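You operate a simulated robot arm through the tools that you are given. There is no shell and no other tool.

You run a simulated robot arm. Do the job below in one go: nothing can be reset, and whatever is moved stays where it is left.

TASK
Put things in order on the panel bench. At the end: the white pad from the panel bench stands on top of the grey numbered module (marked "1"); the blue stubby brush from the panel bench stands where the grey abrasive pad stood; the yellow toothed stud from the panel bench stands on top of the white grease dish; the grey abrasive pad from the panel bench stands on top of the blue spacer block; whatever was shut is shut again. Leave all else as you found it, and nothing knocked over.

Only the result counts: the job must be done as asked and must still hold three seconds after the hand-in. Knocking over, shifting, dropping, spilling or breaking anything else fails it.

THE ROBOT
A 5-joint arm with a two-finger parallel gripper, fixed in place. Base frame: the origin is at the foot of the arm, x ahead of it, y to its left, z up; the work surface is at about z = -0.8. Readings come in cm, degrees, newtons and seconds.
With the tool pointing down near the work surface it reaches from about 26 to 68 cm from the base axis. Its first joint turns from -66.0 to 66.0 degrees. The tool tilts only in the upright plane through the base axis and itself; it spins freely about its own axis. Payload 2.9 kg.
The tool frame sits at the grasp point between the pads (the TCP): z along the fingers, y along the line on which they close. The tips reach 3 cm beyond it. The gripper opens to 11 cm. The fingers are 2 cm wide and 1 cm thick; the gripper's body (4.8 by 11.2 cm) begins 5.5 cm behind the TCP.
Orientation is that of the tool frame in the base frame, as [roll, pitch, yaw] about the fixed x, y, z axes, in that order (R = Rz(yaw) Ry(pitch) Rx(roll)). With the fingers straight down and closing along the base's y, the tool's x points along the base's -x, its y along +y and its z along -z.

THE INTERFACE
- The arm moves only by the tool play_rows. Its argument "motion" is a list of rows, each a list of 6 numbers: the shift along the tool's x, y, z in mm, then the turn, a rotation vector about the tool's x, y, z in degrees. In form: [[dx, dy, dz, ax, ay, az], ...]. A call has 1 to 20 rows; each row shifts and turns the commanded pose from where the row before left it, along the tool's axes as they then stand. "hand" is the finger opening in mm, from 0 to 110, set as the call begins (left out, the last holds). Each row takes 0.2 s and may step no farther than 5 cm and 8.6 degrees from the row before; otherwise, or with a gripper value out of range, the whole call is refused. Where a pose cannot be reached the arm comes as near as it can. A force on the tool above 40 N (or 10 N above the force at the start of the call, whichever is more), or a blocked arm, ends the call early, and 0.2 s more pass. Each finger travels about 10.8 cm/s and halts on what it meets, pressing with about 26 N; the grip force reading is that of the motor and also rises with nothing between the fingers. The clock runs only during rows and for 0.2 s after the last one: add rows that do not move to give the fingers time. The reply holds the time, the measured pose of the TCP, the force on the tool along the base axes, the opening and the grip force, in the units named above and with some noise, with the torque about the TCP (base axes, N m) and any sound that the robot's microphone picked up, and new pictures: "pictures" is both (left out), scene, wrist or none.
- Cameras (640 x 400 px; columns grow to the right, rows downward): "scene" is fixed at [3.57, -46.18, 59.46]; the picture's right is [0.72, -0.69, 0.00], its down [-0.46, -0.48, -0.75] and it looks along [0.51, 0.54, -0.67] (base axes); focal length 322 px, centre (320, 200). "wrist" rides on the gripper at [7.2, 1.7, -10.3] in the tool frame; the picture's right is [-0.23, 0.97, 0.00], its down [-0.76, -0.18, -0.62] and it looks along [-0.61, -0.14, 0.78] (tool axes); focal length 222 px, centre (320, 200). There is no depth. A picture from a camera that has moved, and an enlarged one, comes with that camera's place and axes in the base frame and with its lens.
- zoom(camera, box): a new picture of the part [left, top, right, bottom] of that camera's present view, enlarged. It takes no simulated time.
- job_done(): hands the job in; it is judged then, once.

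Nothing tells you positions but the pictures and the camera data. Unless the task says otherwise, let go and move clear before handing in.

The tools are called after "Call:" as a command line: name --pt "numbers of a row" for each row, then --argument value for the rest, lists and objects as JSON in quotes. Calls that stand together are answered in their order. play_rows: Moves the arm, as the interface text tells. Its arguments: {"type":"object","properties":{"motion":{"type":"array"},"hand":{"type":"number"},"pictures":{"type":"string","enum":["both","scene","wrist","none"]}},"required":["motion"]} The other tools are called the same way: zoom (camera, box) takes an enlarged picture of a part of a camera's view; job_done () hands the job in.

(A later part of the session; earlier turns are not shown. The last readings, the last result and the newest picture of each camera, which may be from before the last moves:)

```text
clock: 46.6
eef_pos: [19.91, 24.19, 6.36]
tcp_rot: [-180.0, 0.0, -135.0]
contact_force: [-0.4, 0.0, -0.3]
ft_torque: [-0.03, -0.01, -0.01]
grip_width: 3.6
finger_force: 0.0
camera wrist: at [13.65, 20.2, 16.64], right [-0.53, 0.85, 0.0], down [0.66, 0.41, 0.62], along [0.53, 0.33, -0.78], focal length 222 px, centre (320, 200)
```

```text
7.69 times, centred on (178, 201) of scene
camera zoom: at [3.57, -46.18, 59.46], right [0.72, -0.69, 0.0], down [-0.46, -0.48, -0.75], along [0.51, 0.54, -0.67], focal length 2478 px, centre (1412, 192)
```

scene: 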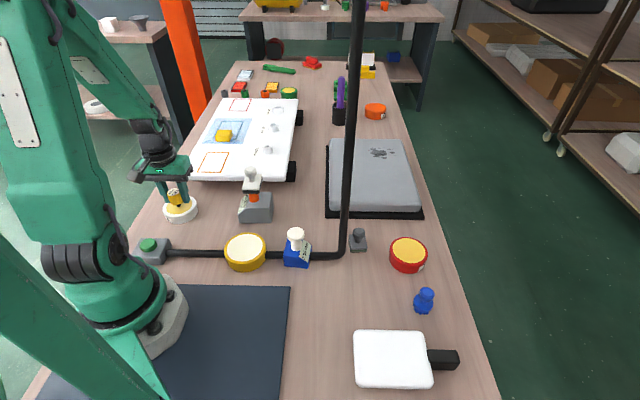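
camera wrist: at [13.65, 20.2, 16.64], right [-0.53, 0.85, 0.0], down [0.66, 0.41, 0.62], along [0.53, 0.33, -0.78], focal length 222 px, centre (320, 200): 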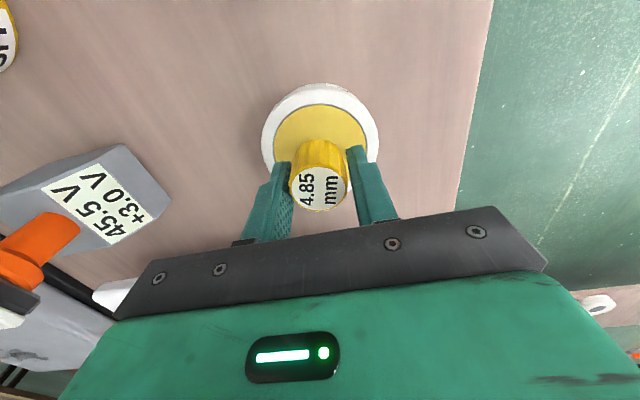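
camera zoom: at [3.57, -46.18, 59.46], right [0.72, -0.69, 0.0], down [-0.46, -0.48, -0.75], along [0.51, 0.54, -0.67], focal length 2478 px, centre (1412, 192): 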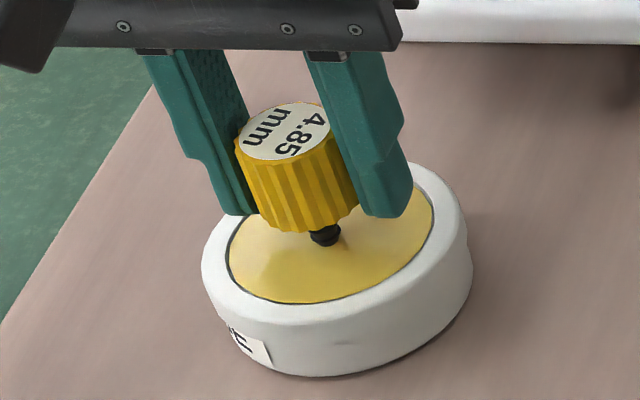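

It stands on its pin. I'm opening further, then rising.

Call:
play_rows --pt "0 0 0 0 0 0" --pt "0 0 0 0 0 0" --pt "0 0 0 0 0 0" --hand 65 --pictures "wrist"

Call:
zoom --camera "scene" --box '[150, 175, 206, 227]'

Call:
zoom --camera "wrist" --box '[220, 60, 420, 210]'

```text
clock: 47.4
eef_pos: [19.87, 24.2, 6.35]
tcp_rot: [-179.9, 0.0, -134.9]
contact_force: [0.2, 0.4, 0.1]
ft_torque: [-0.01, 0.02, 0.0]
grip_width: 6.51
finger_force: 0.1
camera wrist: at [13.65, 20.2, 16.64], right [-0.53, 0.85, 0.0], down [0.66, 0.41, 0.62], along [0.53, 0.33, -0.78], focal length 222 px, centre (320, 200)
```

wrist: 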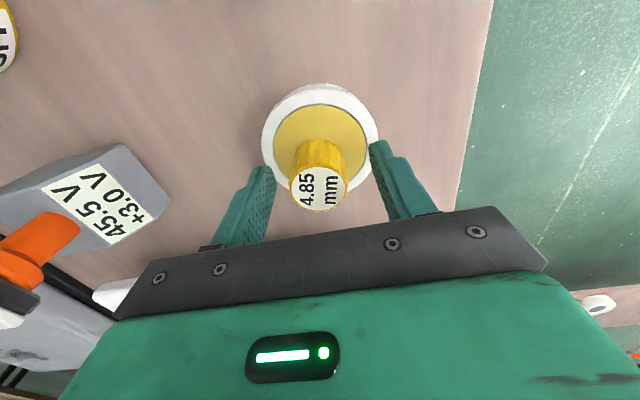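

```text
7.69 times, centred on (178, 201) of scene
camera zoom: at [3.57, -46.18, 59.46], right [0.72, -0.69, 0.0], down [-0.46, -0.48, -0.75], along [0.51, 0.54, -0.67], focal length 2478 px, centre (1412, 192)
```

zoom: 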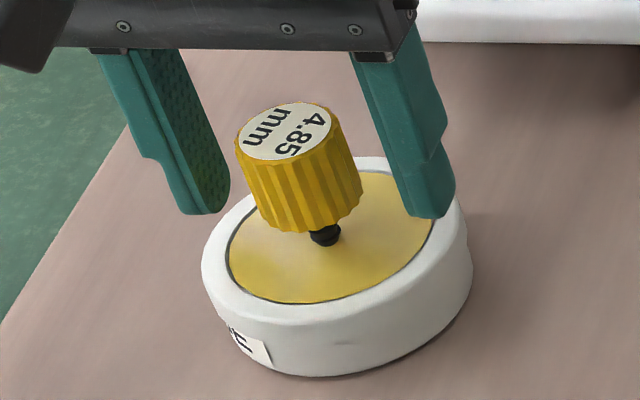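

```text
2.67 times, centred on (320, 135) of wrist
camera zoom: at [13.65, 20.2, 16.64], right [-0.53, 0.85, 0.0], down [0.66, 0.41, 0.62], along [0.53, 0.33, -0.78], focal length 592 px, centre (320, 373)
```

zoom: 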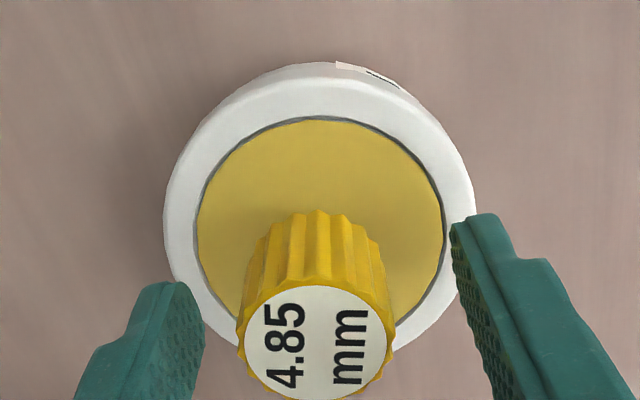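

The stud stands upright and centred on the dish. I'm rising and moving back toward the mast area to study the grey pad.

Call:
play_rows --pt "0 0 -20 0 0 0" --pt "0 0 -35 0 0 0" --pt "0 0 -40 0 0 0" --pt "0 0 -40 0 0 0" --pt "0 0 -40 0 0 0" --pt "16 -31 0 0 0 0" --pt "16 -31 0 0 0 0" --pt "11.3 -33.9 0 0 0 0" --pt "11.3 -33.9 0 0 0 0" --pt "11.3 -33.9 0 0 0 0" --pt "21.7 -26.9 0 0 0 0" --pt "21.7 -26.9 0 0 0 0" --pt "21.7 -26.9 0 0 0 0" --pt "0 0 0 0 0 0" --pictures "scene"

Call:
play_rows --pt "0 0 0 0 0 7.5" --pt "0 0 0 0 0 7.5" --pt "0 0 0 0 0 7.5" --pt "0 0 0 0 0 7.5" --pt "0 0 0 0 0 7.5" --pt "0 0 0 0 0 7.5" --pt "-30 0 0 0 0 0" --pt "-35 0 0 0 0 0" --pt "-35 0 0 0 0 0" --pt "-35 0 0 0 0 0" --pt "0 0 0 0 0 0" --pt "0 0 0 0 0 0"

Call:
zoom --camera "wrist" --box '[100, 0, 340, 150]'

Call:
zoom --camera "scene" --box '[240, 0, 440, 125]'

```text
clock: 50.4
eef_pos: [28.13, -2.73, 23.8]
tcp_rot: [-179.9, 0.0, -135.0]
contact_force: [0.5, -1.4, -0.3]
ft_torque: [0.02, 0.01, -0.01]
grip_width: 6.51
finger_force: 0.1
```

scene: 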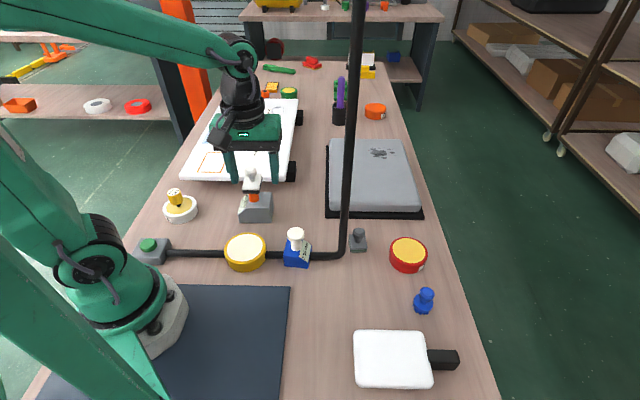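

```text
clock: 53.0
eef_pos: [41.24, -2.48, 24.16]
tcp_rot: [-179.9, 0.0, -179.9]
contact_force: [0.6, 0.3, 0.4]
ft_torque: [0.0, -0.02, 0.02]
grip_width: 6.49
finger_force: 0.0
camera wrist: at [34.03, -0.84, 34.44], right [0.23, 0.97, 0.0], down [0.76, -0.18, 0.62], along [0.61, -0.14, -0.78], focal length 222 px, centre (320, 200)
```

scene: 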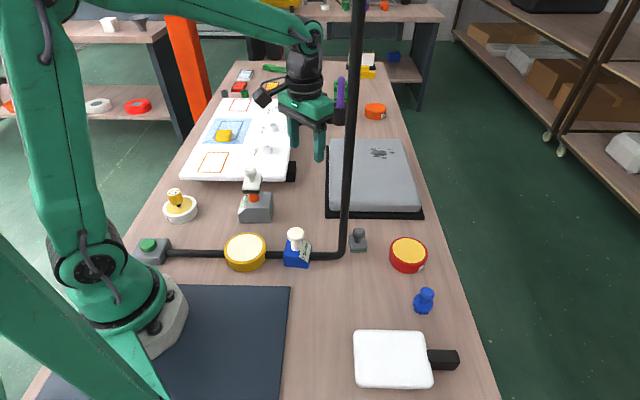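
wrist: 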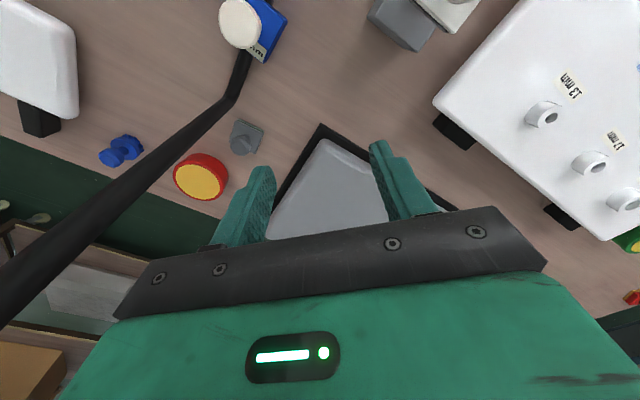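

```text
2.67 times, centred on (220, 75) of wrist
camera zoom: at [34.03, -0.84, 34.44], right [0.23, 0.97, 0.0], down [0.76, -0.18, 0.62], along [0.61, -0.14, -0.78], focal length 592 px, centre (587, 533)
```

zoom: 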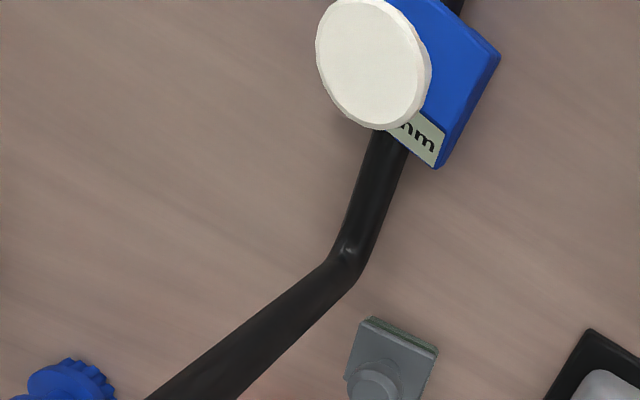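

```text
3.20 times, centred on (340, 62) of scene
camera zoom: at [3.57, -46.18, 59.46], right [0.72, -0.69, 0.0], down [-0.46, -0.48, -0.75], along [0.51, 0.54, -0.67], focal length 1031 px, centre (256, 640)
```

zoom: 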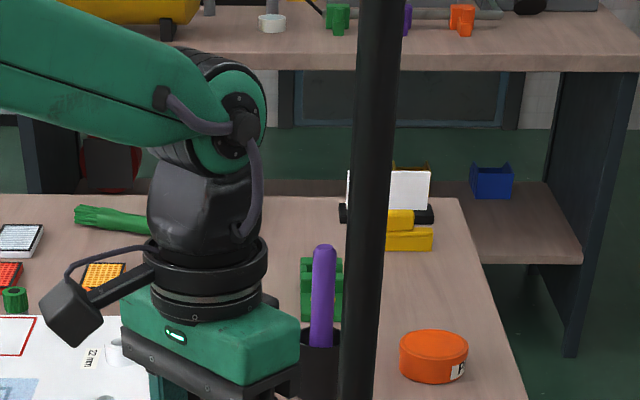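

I'm zooming in on the grey pad and the mast foot to refine their positions.

Call:
zoom --camera "wrist" --box '[200, 90, 300, 170]'

Call:
zoom --camera "scene" --box '[325, 210, 389, 260]'

Call:
zoom --camera "wrist" --box '[60, 60, 260, 260]'

```text
5.00 times, centred on (250, 130) of wrist
camera zoom: at [34.03, -0.84, 34.44], right [0.23, 0.97, 0.0], down [0.76, -0.18, 0.62], along [0.61, -0.14, -0.78], focal length 1111 px, centre (670, 550)
```

zoom: 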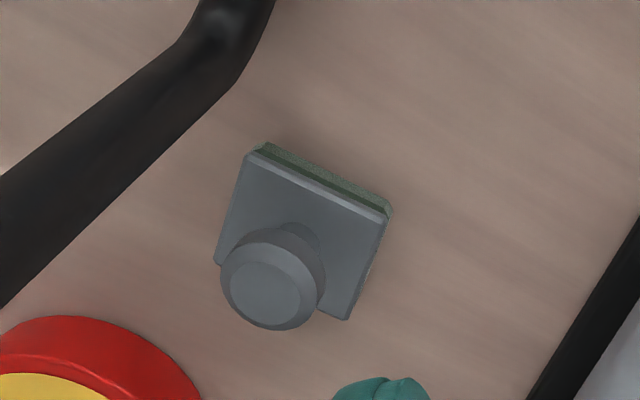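

```text
8.00 times, centred on (357, 235) of scene
camera zoom: at [3.57, -46.18, 59.46], right [0.72, -0.69, 0.0], down [-0.46, -0.48, -0.75], along [0.51, 0.54, -0.67], focal length 2577 px, centre (24, -80)
```

zoom: 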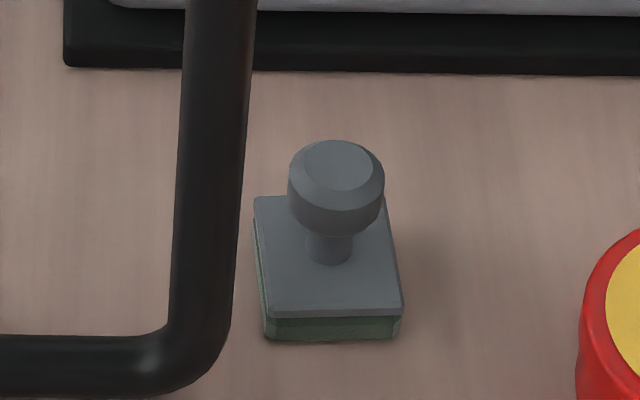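

```text
2.00 times, centred on (160, 160) of wrist
camera zoom: at [34.03, -0.84, 34.44], right [0.23, 0.97, 0.0], down [0.76, -0.18, 0.62], along [0.61, -0.14, -0.78], focal length 444 px, centre (640, 280)
```

zoom: 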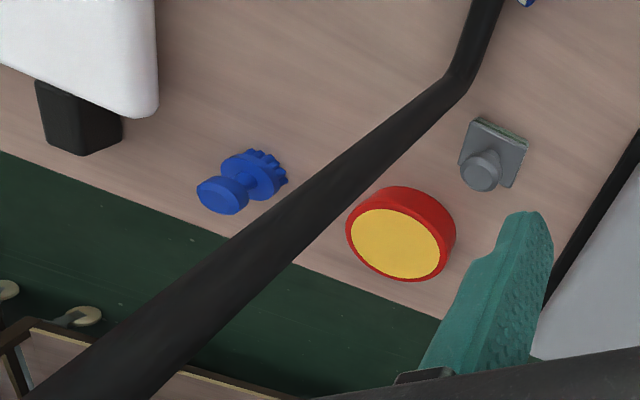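

Refined positions are grey pad (45.2, -15.5) and mast (39.6, -15.6). The pad sits right behind the mast, so I'll go to the mast's right side and nudge the pad leftward with the low outer face of a finger. Then I can grasp it from the left.

Call:
play_rows --pt "44 0 0 0 0 0" --pt "44 0 0 0 0 0" --pt "44 0 0 0 0 0" --pt "15 -42.3 0 0 0 0" --pt "15 -42.3 0 0 0 0" --pt "15 -42.3 0 0 0 0" --pt "-41.7 -26 0 0 0 0" --pt "-41.7 -26 0 0 0 0" --pt "-41.7 -26 0 0 0 0" --pt "-40.5 -2.5 0 0 0 0" --pt "-40.5 -2.5 0 0 0 0" --pt "0 0 0 0 0 0" --pt "0 0 0 0 0 0" --hand 40

Call:
zoom --camera "scene" --box '[280, 0, 480, 160]'

```text
clock: 55.8
eef_pos: [44.58, -23.34, 23.78]
tcp_rot: [180.0, 0.1, 180.0]
contact_force: [0.6, -0.3, -1.1]
ft_torque: [-0.01, 0.01, -0.03]
grip_width: 4.0
finger_force: 0.1
camera wrist: at [37.25, -21.65, 34.08], right [0.23, 0.97, 0.0], down [0.76, -0.18, 0.62], along [0.61, -0.14, -0.78], focal length 222 px, centre (320, 200)
```

scene: 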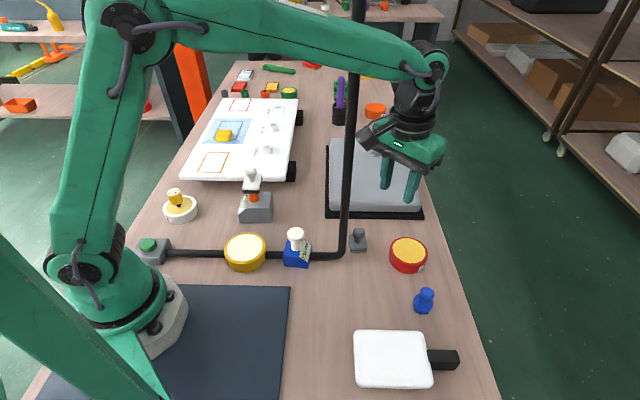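
wrist: 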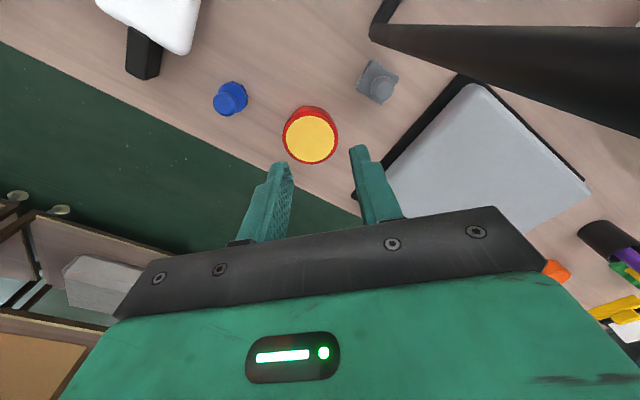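

```text
2.50 times, centred on (380, 80) of scene
camera zoom: at [3.57, -46.18, 59.46], right [0.72, -0.69, 0.0], down [-0.46, -0.48, -0.75], along [0.51, 0.54, -0.67], focal length 805 px, centre (170, 500)
```

zoom: 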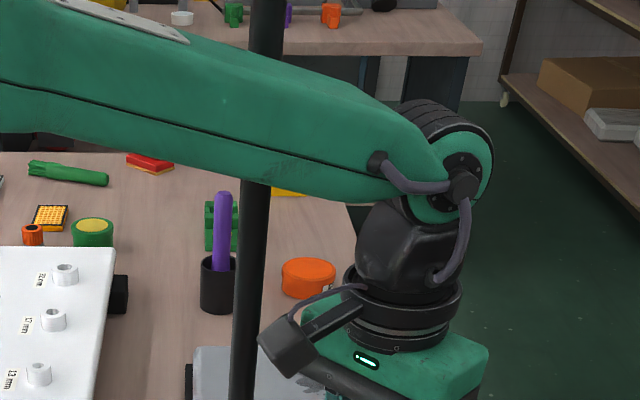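

I'm rotating the fingers by 10°, which keeps the far finger clear of the red dish. I'm lowering to z≈5 on the mast's right side and checking clearance.

Call:
play_rows --pt "5 3.4 0 0 0 5" --pt "0 0 0 0 0 5" --pt "0 0 35 0 0 0" --pt "0 0 38 0 0 0" --pt "0 0 38 0 0 0" --pt "0 0 38 0 0 0" --pt "0 0 35 0 0 0" --pt "0 0 0 0 0 0" --pt "0 0 0 0 0 0" --hand 40

Call:
zoom --camera "scene" --box '[310, 90, 450, 290]'

Call:
zoom --camera "wrist" --box '[220, 50, 480, 212]'

```text
clock: 57.8
eef_pos: [43.93, -23.47, 5.39]
tcp_rot: [-179.9, 0.0, 170.0]
contact_force: [0.6, 0.2, -0.1]
ft_torque: [-0.05, 0.01, 0.02]
grip_width: 4.0
finger_force: 0.1
camera wrist: at [37.14, -20.58, 15.66], right [0.39, 0.92, 0.0], down [0.72, -0.31, 0.62], along [0.57, -0.24, -0.78], focal length 222 px, centre (320, 200)
```

scene: 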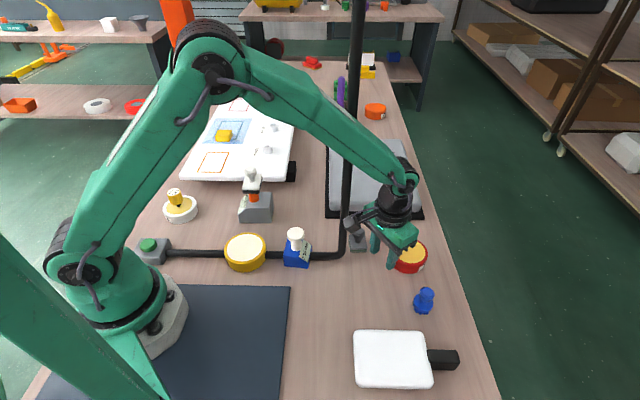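
wrist: 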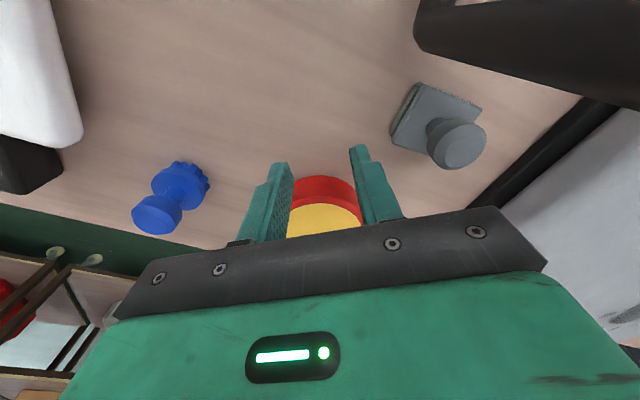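

```text
2.00 times, centred on (380, 190) of scene
camera zoom: at [3.57, -46.18, 59.46], right [0.72, -0.69, 0.0], down [-0.46, -0.48, -0.75], along [0.51, 0.54, -0.67], focal length 644 px, centre (200, 220)
```

zoom: 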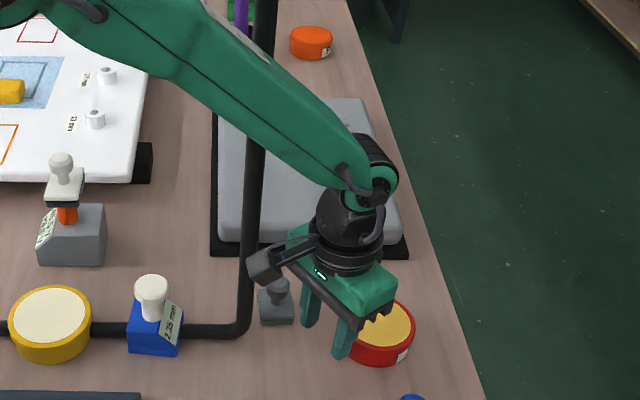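

```text
2.46 times, centred on (350, 131) of wrist
camera zoom: at [37.14, -20.58, 15.66], right [0.39, 0.92, 0.0], down [0.72, -0.31, 0.62], along [0.57, -0.24, -0.78], focal length 547 px, centre (246, 370)
```

zoom: 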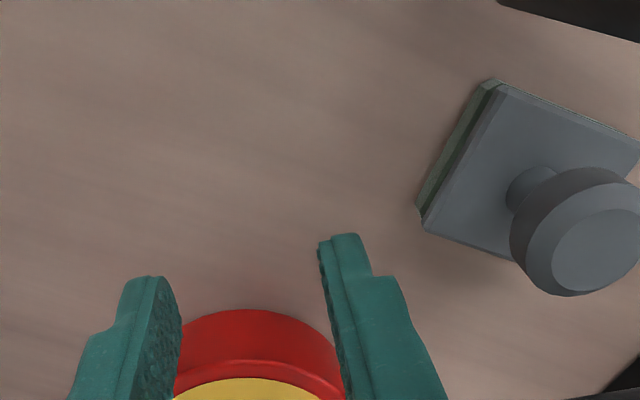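

Clearances look fine. I'm lowering to just above the bench so the finger face meets only the pad's low plate.

Call:
play_rows --pt "0 0 14 0 0 0" --pt "0 0 12 0 0 0" --pt "0 0 0 0 0 0" --pt "0 0 0 0 0 0" --hand 40

Call:
zoom --camera "scene" --box '[310, 190, 430, 290]'

Call:
zoom --camera "wrist" --box '[220, 50, 480, 212]'

```text
clock: 58.8
eef_pos: [43.82, -23.33, 2.89]
tcp_rot: [-180.0, 0.0, 169.9]
contact_force: [0.2, 0.2, -1.0]
ft_torque: [0.03, 0.0, 0.01]
grip_width: 3.99
finger_force: 0.3
camera wrist: at [37.01, -20.41, 13.22], right [0.39, 0.92, 0.0], down [0.72, -0.31, 0.62], along [0.57, -0.24, -0.78], focal length 222 px, centre (320, 200)
```

scene: 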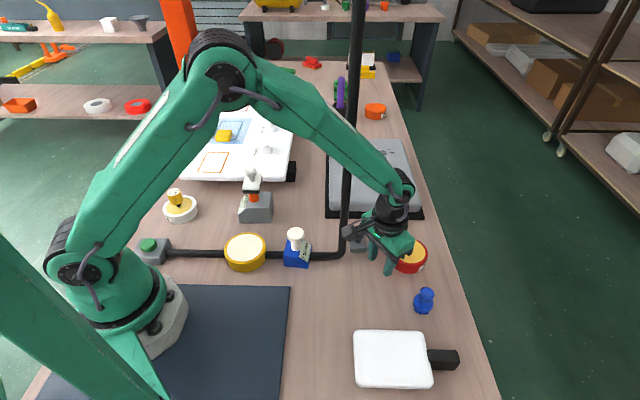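
wrist: 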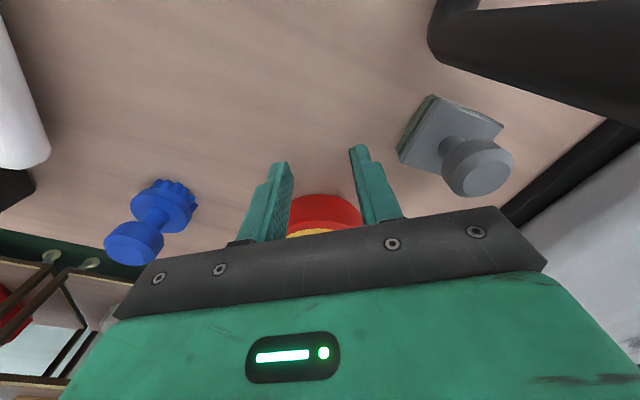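

```text
4.00 times, centred on (370, 240) of scene
camera zoom: at [3.57, -46.18, 59.46], right [0.72, -0.69, 0.0], down [-0.46, -0.48, -0.75], along [0.51, 0.54, -0.67], focal length 1289 px, centre (120, 40)
```

zoom: 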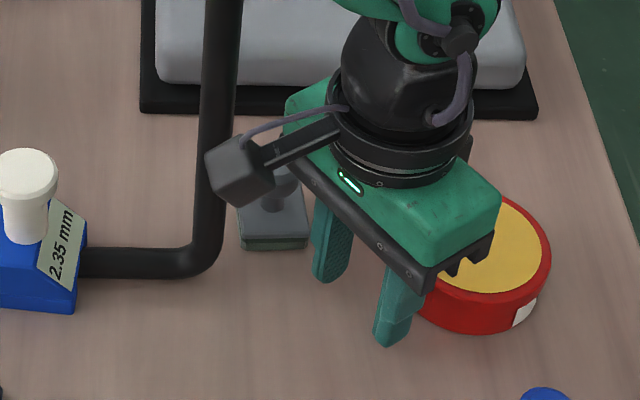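

```text
2.46 times, centred on (350, 131) of wrist
camera zoom: at [37.01, -20.41, 13.22], right [0.39, 0.92, 0.0], down [0.72, -0.31, 0.62], along [0.57, -0.24, -0.78], focal length 547 px, centre (246, 370)
```

zoom: 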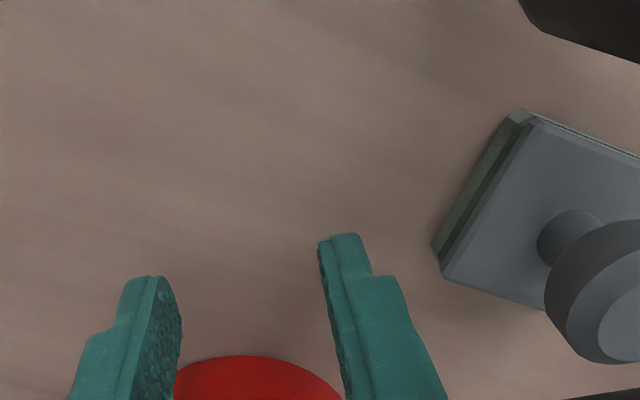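

The tip sits slightly left of the pad's corner line, so I'll shift 0.5 cm outward. Then I'll open the gripper in small steps so the left finger slides the pad.

Call:
play_rows --pt "-5 0 0 0 0 0" --pt "0 0 0 0 0 0" --hand 60 --pictures "none"

Call:
play_rows --pt "0 0 0 0 0 0" --hand 75 --pictures "none"

Call:
play_rows --pt "0 0 0 0 0 0" --hand 85

Call:
zoom --camera "wrist" --box '[280, 50, 540, 212]'

```text
clock: 59.4
eef_pos: [44.23, -23.3, 2.83]
tcp_rot: [180.0, 0.1, 170.0]
contact_force: [0.2, 0.1, -0.1]
ft_torque: [-0.01, 0.01, -0.02]
grip_width: 5.98
finger_force: 0.1
```

```text
clock: 59.8
eef_pos: [44.37, -23.27, 2.8]
tcp_rot: [180.0, -0.1, 170.1]
contact_force: [0.7, -0.2, -0.1]
ft_torque: [0.0, 0.03, 0.0]
grip_width: 7.5
finger_force: 0.0
```

```text
clock: 60.2
eef_pos: [44.25, -23.39, 2.93]
tcp_rot: [180.0, 0.1, 170.0]
contact_force: [-0.3, -0.2, 0.5]
ft_torque: [0.01, 0.0, 0.0]
grip_width: 8.47
finger_force: 0.1
camera wrist: at [37.52, -20.44, 13.19], right [0.39, 0.92, 0.0], down [0.72, -0.31, 0.62], along [0.57, -0.24, -0.78], focal length 222 px, centre (320, 200)
```

scene: 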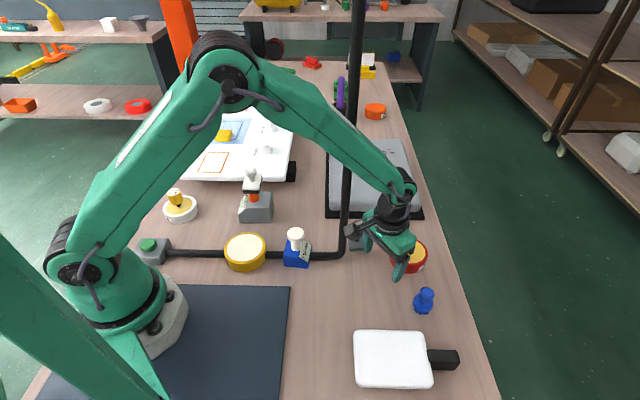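
wrist: 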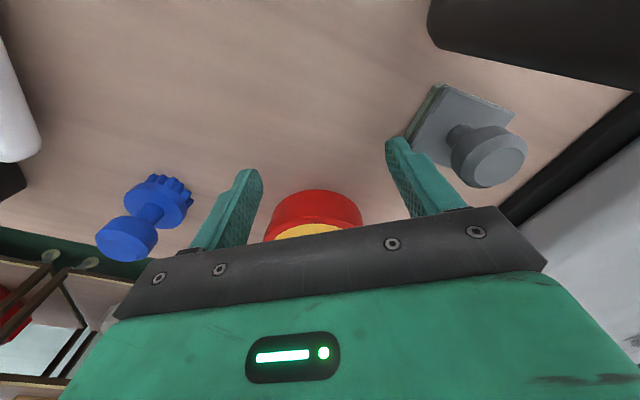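

```text
2.46 times, centred on (410, 131) of wrist
camera zoom: at [37.52, -20.44, 13.19], right [0.39, 0.92, 0.0], down [0.72, -0.31, 0.62], along [0.57, -0.24, -0.78], focal length 547 px, centre (98, 370)
```

zoom: 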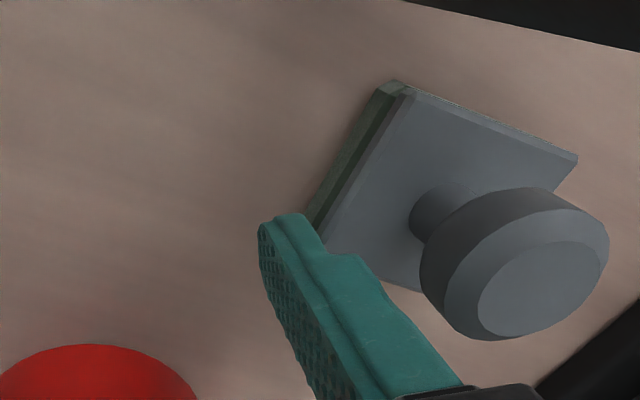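

The finger is now at the pad's corner. I'm continuing to open in small steps.

Call:
play_rows --pt "0 0 0 0 0 0" --hand 93 --pictures "wrist"

Call:
play_rows --pt "0 0 0 0 0 0" --hand 102 --pictures "wrist"

Call:
play_rows --pt "0 0 0 0 0 0" --pt "0 0 0 0 0 0" --hand 110

Call:
zoom --camera "wrist" --box '[280, 50, 540, 212]'

Call:
zoom --camera "scene" --box '[310, 190, 430, 290]'

```text
clock: 60.6
eef_pos: [44.26, -23.39, 2.92]
tcp_rot: [-180.0, -0.1, 170.0]
contact_force: [-0.4, 1.1, -0.4]
ft_torque: [0.01, 0.01, -0.01]
grip_width: 9.3
finger_force: 0.1
camera wrist: at [37.52, -20.44, 13.19], right [0.39, 0.92, 0.0], down [0.72, -0.31, 0.62], along [0.57, -0.24, -0.78], focal length 222 px, centre (320, 200)
```

wrist: 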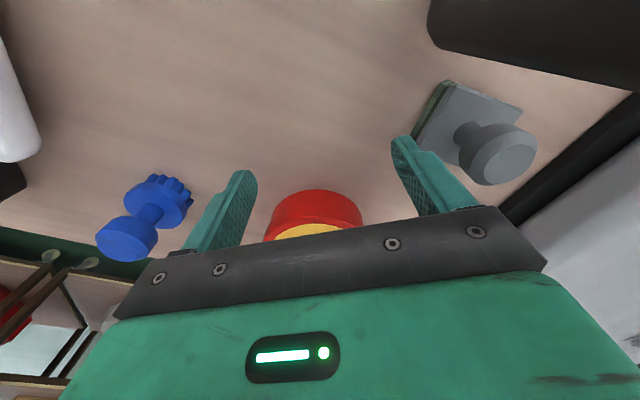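

```text
clock: 61.0
eef_pos: [44.35, -23.42, 2.87]
tcp_rot: [-179.9, 0.0, 170.0]
contact_force: [0.0, -0.4, -0.3]
ft_torque: [0.0, 0.02, -0.03]
grip_width: 10.2
finger_force: 0.0
camera wrist: at [37.52, -20.44, 13.19], right [0.39, 0.92, 0.0], down [0.72, -0.31, 0.62], along [0.57, -0.24, -0.78], focal length 222 px, centre (320, 200)
```

wrist: 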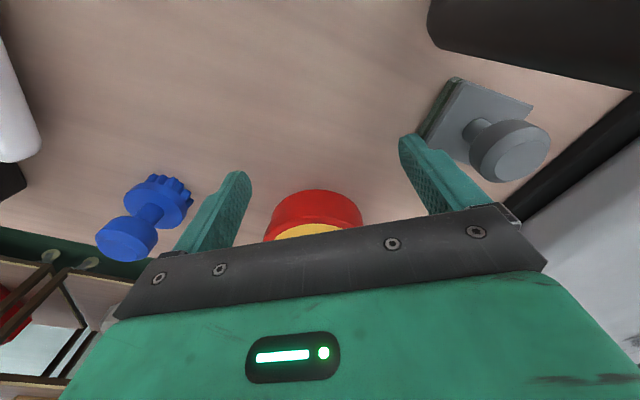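

```text
clock: 61.6
eef_pos: [44.33, -23.36, 2.86]
tcp_rot: [-180.0, -0.1, 169.9]
contact_force: [-1.0, 0.1, 0.1]
ft_torque: [0.02, -0.01, -0.01]
grip_width: 10.99
finger_force: 0.0
camera wrist: at [37.52, -20.44, 13.19], right [0.39, 0.92, 0.0], down [0.72, -0.31, 0.62], along [0.57, -0.24, -0.78], focal length 222 px, centre (320, 200)
```

scene: 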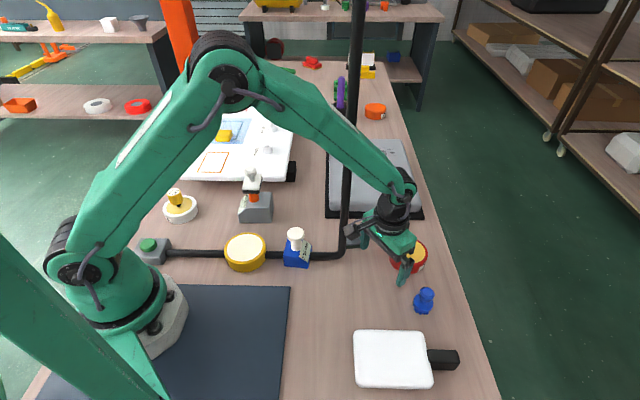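
wrist: 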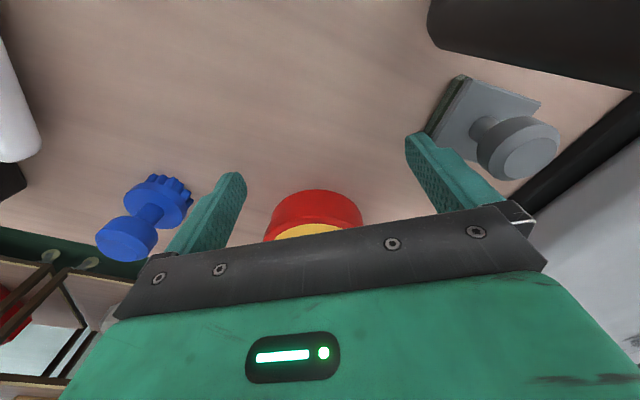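

```text
2.46 times, centred on (410, 131) of wrist
camera zoom: at [37.52, -20.44, 13.19], right [0.39, 0.92, 0.0], down [0.72, -0.31, 0.62], along [0.57, -0.24, -0.78], focal length 547 px, centre (98, 370)
```

zoom: 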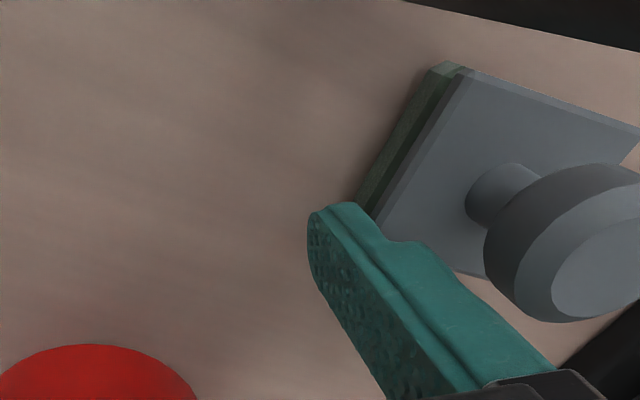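

```text
4.00 times, centred on (370, 240) of scene
camera zoom: at [3.57, -46.18, 59.46], right [0.72, -0.69, 0.0], down [-0.46, -0.48, -0.75], along [0.51, 0.54, -0.67], focal length 1289 px, centre (120, 40)
```

zoom: 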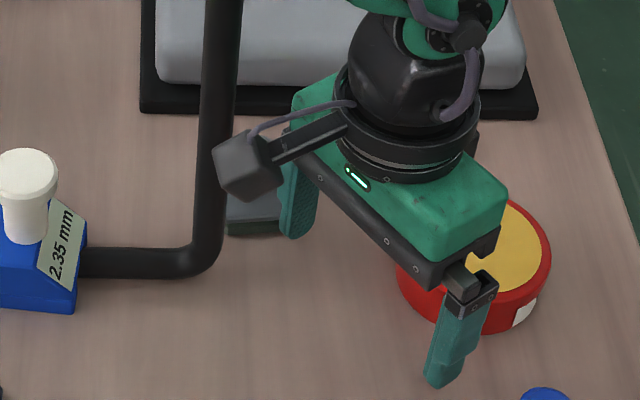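

The pad slid about 1.8 cm left to roughly (45.2, -13.7) and stayed upright. I'm withdrawing the finger, rising and going back around to the left side.

Call:
play_rows --pt "0 0 0 0 0 0" --pt "0 0 0 0 0 0" --pt "0 0 -20 0 0 0" --pt "0 0 -35 0 0 0" --pt "0 0 -40 0 0 0" --pt "0 0 -40 0 0 0" --pt "0 0 -40 0 0 0" --pt "0 0 -35 0 0 -5" --pt "0 0 0 0 0 -5" --pt "0 0 0 0 0 0" --hand 70

Call:
zoom --camera "scene" --box '[310, 190, 430, 290]'

Call:
zoom --camera "wrist" --box '[280, 30, 480, 155]'

```text
clock: 63.8
eef_pos: [44.28, -23.03, 24.1]
tcp_rot: [179.9, 0.0, -179.9]
contact_force: [-0.5, 0.1, 0.6]
ft_torque: [0.01, 0.0, 0.02]
grip_width: 7.01
finger_force: 0.0
camera wrist: at [37.05, -21.38, 34.34], right [0.23, 0.97, 0.0], down [0.76, -0.18, 0.62], along [0.61, -0.14, -0.78], focal length 222 px, centre (320, 200)
```

scene: 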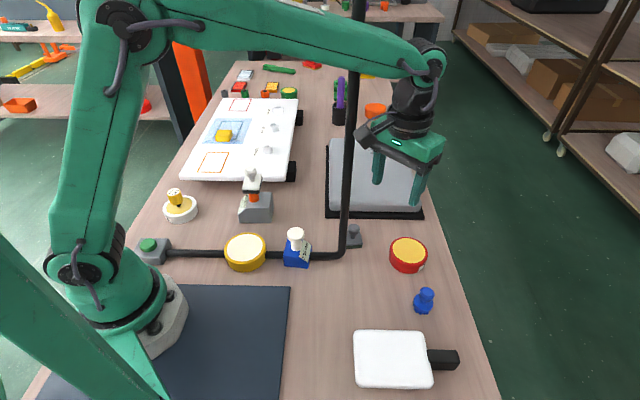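
wrist: 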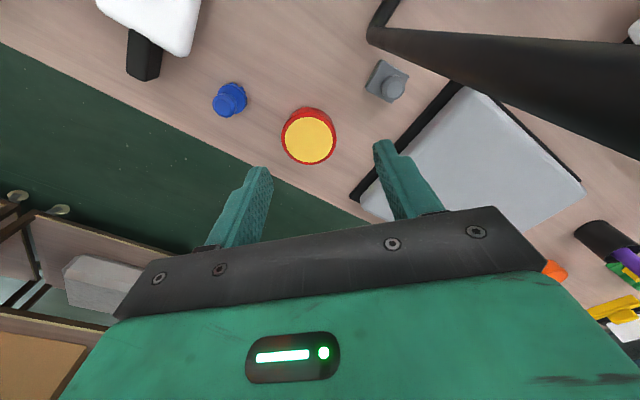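

```text
4.00 times, centred on (370, 240) of scene
camera zoom: at [3.57, -46.18, 59.46], right [0.72, -0.69, 0.0], down [-0.46, -0.48, -0.75], along [0.51, 0.54, -0.67], focal length 1289 px, centre (120, 40)
```

zoom: 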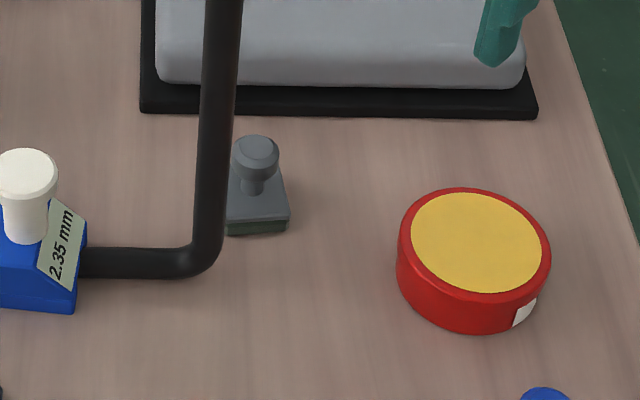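

```text
3.20 times, centred on (380, 92) of wrist
camera zoom: at [37.05, -21.38, 34.34], right [0.23, 0.97, 0.0], down [0.76, -0.18, 0.62], along [0.61, -0.14, -0.78], focal length 711 px, centre (128, 544)
```

zoom: 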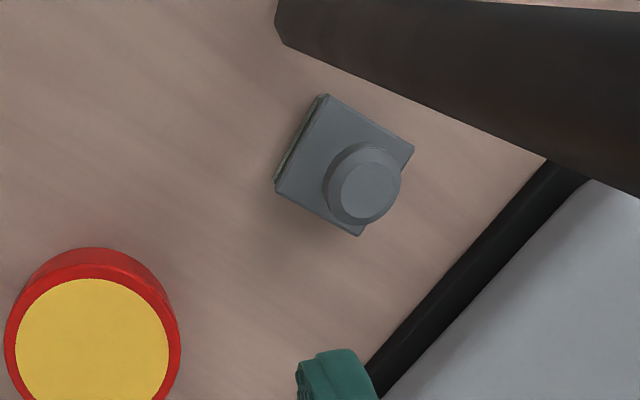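

The pad now sits at (45.35, -13.9), still upright, with its low corner at y≈-16.8. I'm going around to the left of the mast.

Call:
play_rows --pt "41 0 0 0 0 0" --pt "41 0 0 0 0 0" --pt "41.7 26 0 0 0 0" --pt "41.7 26 0 0 0 0" --pt "41.7 26 0 0 0 0" --pt "-15 42.3 0 0 0 0" --pt "-15 42.3 0 0 0 0" --pt "-15 42.3 0 0 0 0" --pt "-40 -6.3 0 0 0 0" --pt "-40 -6.3 0 0 0 0" --pt "-40 -6.3 0 0 0 0" --pt "-40 -6.3 0 0 0 0" --pt "-8 -20 0 0 0 0" --pt "0 0 0 0 0 0" --pt "0 0 0 0 0 0" --hand 110

Call:
zoom --camera "scene" --box '[260, 0, 420, 130]'

Call:
zoom --camera "wrist" --box '[150, 50, 390, 200]'

```text
clock: 67.0
eef_pos: [44.94, -7.08, 23.98]
tcp_rot: [-179.9, 0.0, 179.9]
contact_force: [-0.3, 0.0, 0.2]
ft_torque: [0.0, 0.02, 0.02]
grip_width: 11.01
finger_force: 0.0
camera wrist: at [37.69, -5.37, 34.2], right [0.23, 0.97, 0.0], down [0.76, -0.18, 0.62], along [0.61, -0.14, -0.78], focal length 222 px, centre (320, 200)
```

scene: 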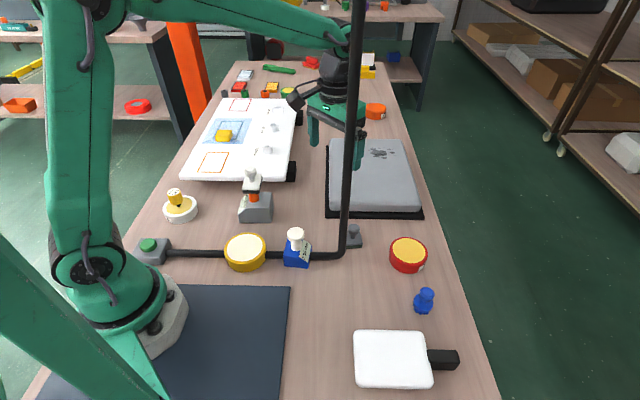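
wrist: 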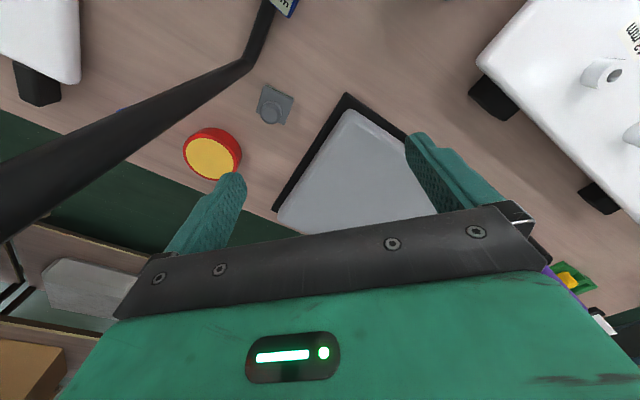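

```text
3.08 times, centred on (340, 65) of scene
camera zoom: at [3.57, -46.18, 59.46], right [0.72, -0.69, 0.0], down [-0.46, -0.48, -0.75], along [0.51, 0.54, -0.67], focal length 991 px, centre (258, 615)
```

zoom: 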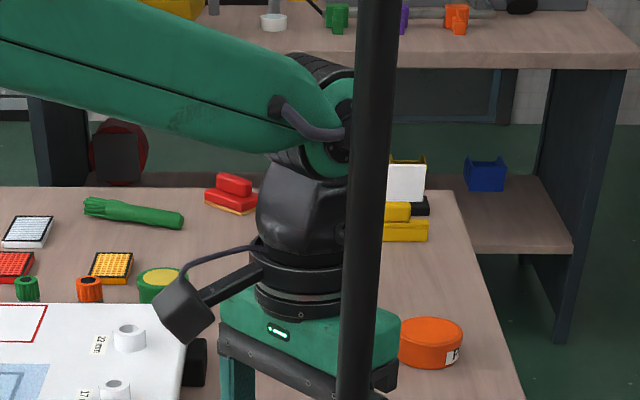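

```text
2.67 times, centred on (270, 125) of wrist
camera zoom: at [37.69, -5.37, 34.2], right [0.23, 0.97, 0.0], down [0.76, -0.18, 0.62], along [0.61, -0.14, -0.78], focal length 592 px, centre (453, 400)
```

zoom: 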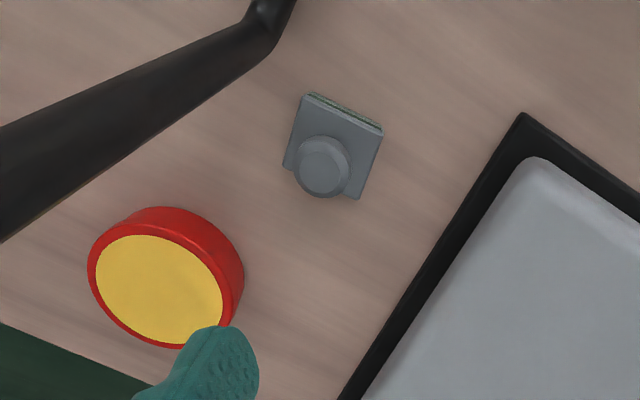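

The case edge, the mast and the pad are all clear for a left-side approach. I'm moving to (45.3, -11.6) and descending partway.

Call:
play_rows --pt "-1.8 -22.6 0 0 0 0" --pt "-1.8 -22.6 0 0 0 0" --pt "0 0 35 0 0 0" --pt "0 0 35 0 0 0" --pt "0 0 35 0 0 0" --pt "0 0 35 0 0 0" --pt "0 0 0 0 0 0" --pt "0 0 0 0 0 0" --hand 110

Call:
zoom --camera "scene" --box '[280, 60, 420, 260]'

Call:
zoom --camera "wrist" --box '[150, 50, 490, 240]'

```text
clock: 68.8
eef_pos: [45.17, -11.88, 10.17]
tcp_rot: [179.9, 0.0, 180.0]
contact_force: [0.3, 0.3, 0.5]
ft_torque: [0.01, -0.01, 0.0]
grip_width: 10.99
finger_force: 0.1
camera wrist: at [37.9, -10.16, 20.44], right [0.23, 0.97, 0.0], down [0.76, -0.18, 0.62], along [0.61, -0.14, -0.78], focal length 222 px, centre (320, 200)
```

scene: 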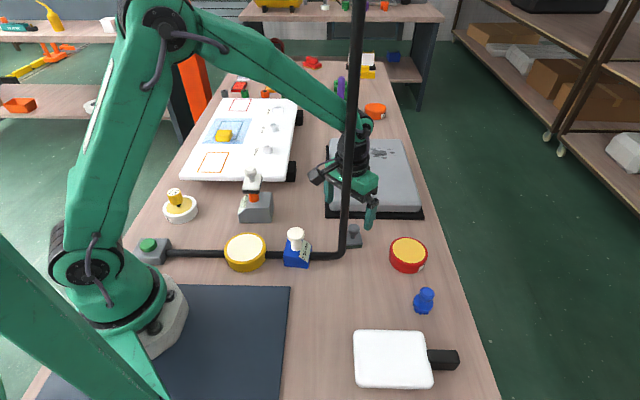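
wrist: 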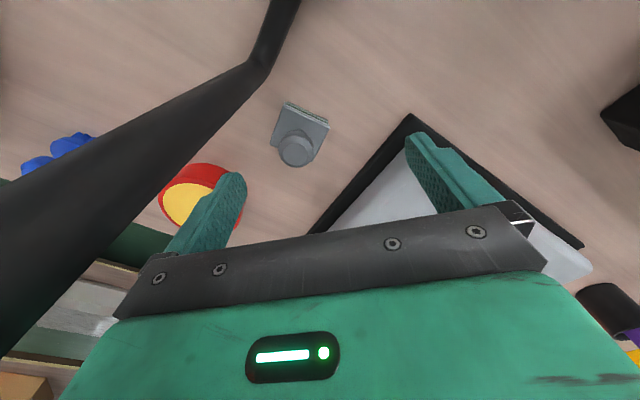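

```text
2.00 times, centred on (350, 160) of scene
camera zoom: at [3.57, -46.18, 59.46], right [0.72, -0.69, 0.0], down [-0.46, -0.48, -0.75], along [0.51, 0.54, -0.67], focal length 644 px, centre (260, 280)
```

zoom: 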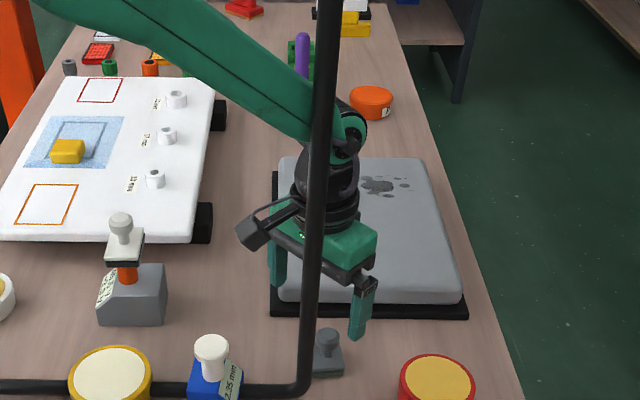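

```text
1.88 times, centred on (320, 145) of wrist
camera zoom: at [37.9, -10.16, 20.44], right [0.23, 0.97, 0.0], down [0.76, -0.18, 0.62], along [0.61, -0.14, -0.78], focal length 418 px, centre (320, 304)
```

zoom: 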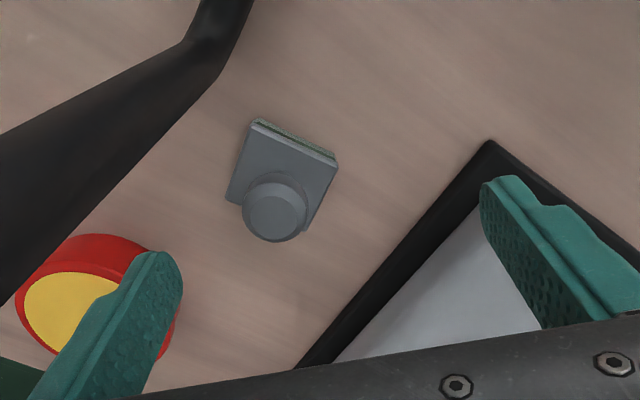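

Everything is aligned, with the right finger beyond the pad's corner and the left finger clear of the case. I'm descending to push low on the plate.

Call:
play_rows --pt "-1.5 0 25 0 0 0" --pt "0 0 25 0 0 0" --pt "0 0 22 0 0 0" --pt "0 0 0 0 0 0" --pt "0 0 0 0 0 0" --hand 110

Call:
zoom --camera "wrist" --box '[150, 50, 490, 240]'

Call:
zoom --camera "scene" --box '[290, 110, 430, 270]'

```text
clock: 70.0
eef_pos: [45.58, -11.89, 2.85]
tcp_rot: [-180.0, 0.0, 180.0]
contact_force: [-0.4, 0.5, -0.6]
ft_torque: [0.01, 0.02, 0.0]
grip_width: 11.0
finger_force: 0.0
camera wrist: at [38.25, -10.14, 13.08], right [0.23, 0.97, 0.0], down [0.76, -0.18, 0.62], along [0.61, -0.14, -0.78], focal length 222 px, centre (320, 200)
```

scene: 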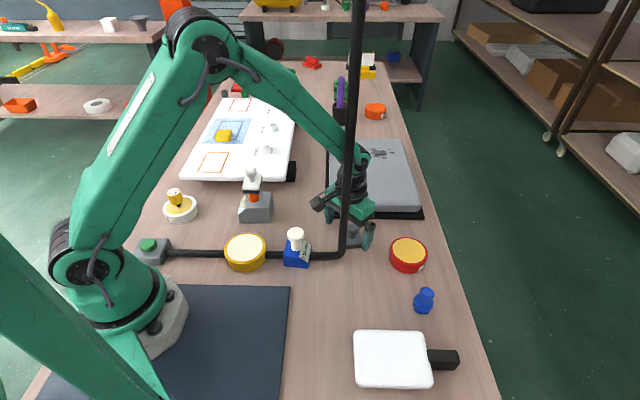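
wrist: 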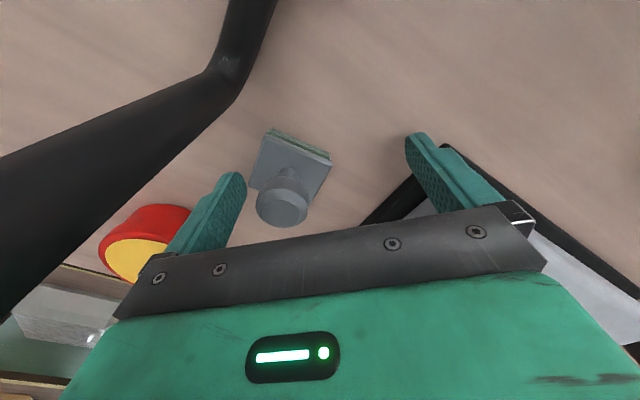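

```text
1.88 times, centred on (320, 145) of wrist
camera zoom: at [38.25, -10.14, 13.08], right [0.23, 0.97, 0.0], down [0.76, -0.18, 0.62], along [0.61, -0.14, -0.78], focal length 418 px, centre (320, 304)
```

zoom: 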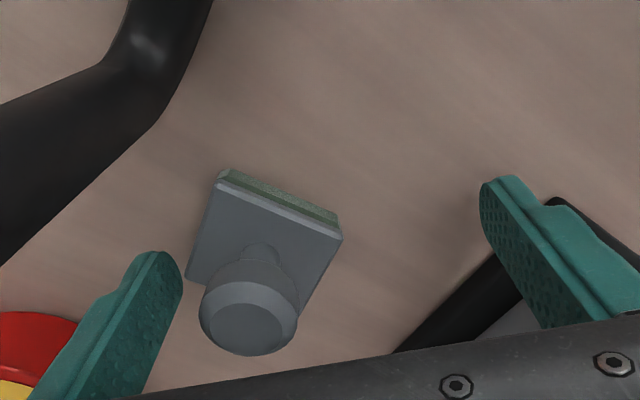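

```text
2.50 times, centred on (360, 190) of scene
camera zoom: at [3.57, -46.18, 59.46], right [0.72, -0.69, 0.0], down [-0.46, -0.48, -0.75], along [0.51, 0.54, -0.67], focal length 805 px, centre (220, 225)
```

zoom: 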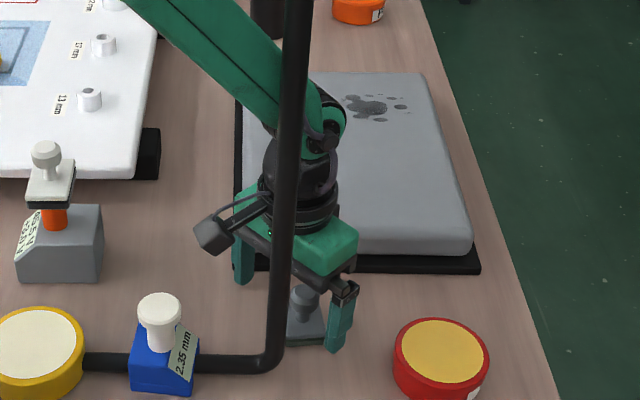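

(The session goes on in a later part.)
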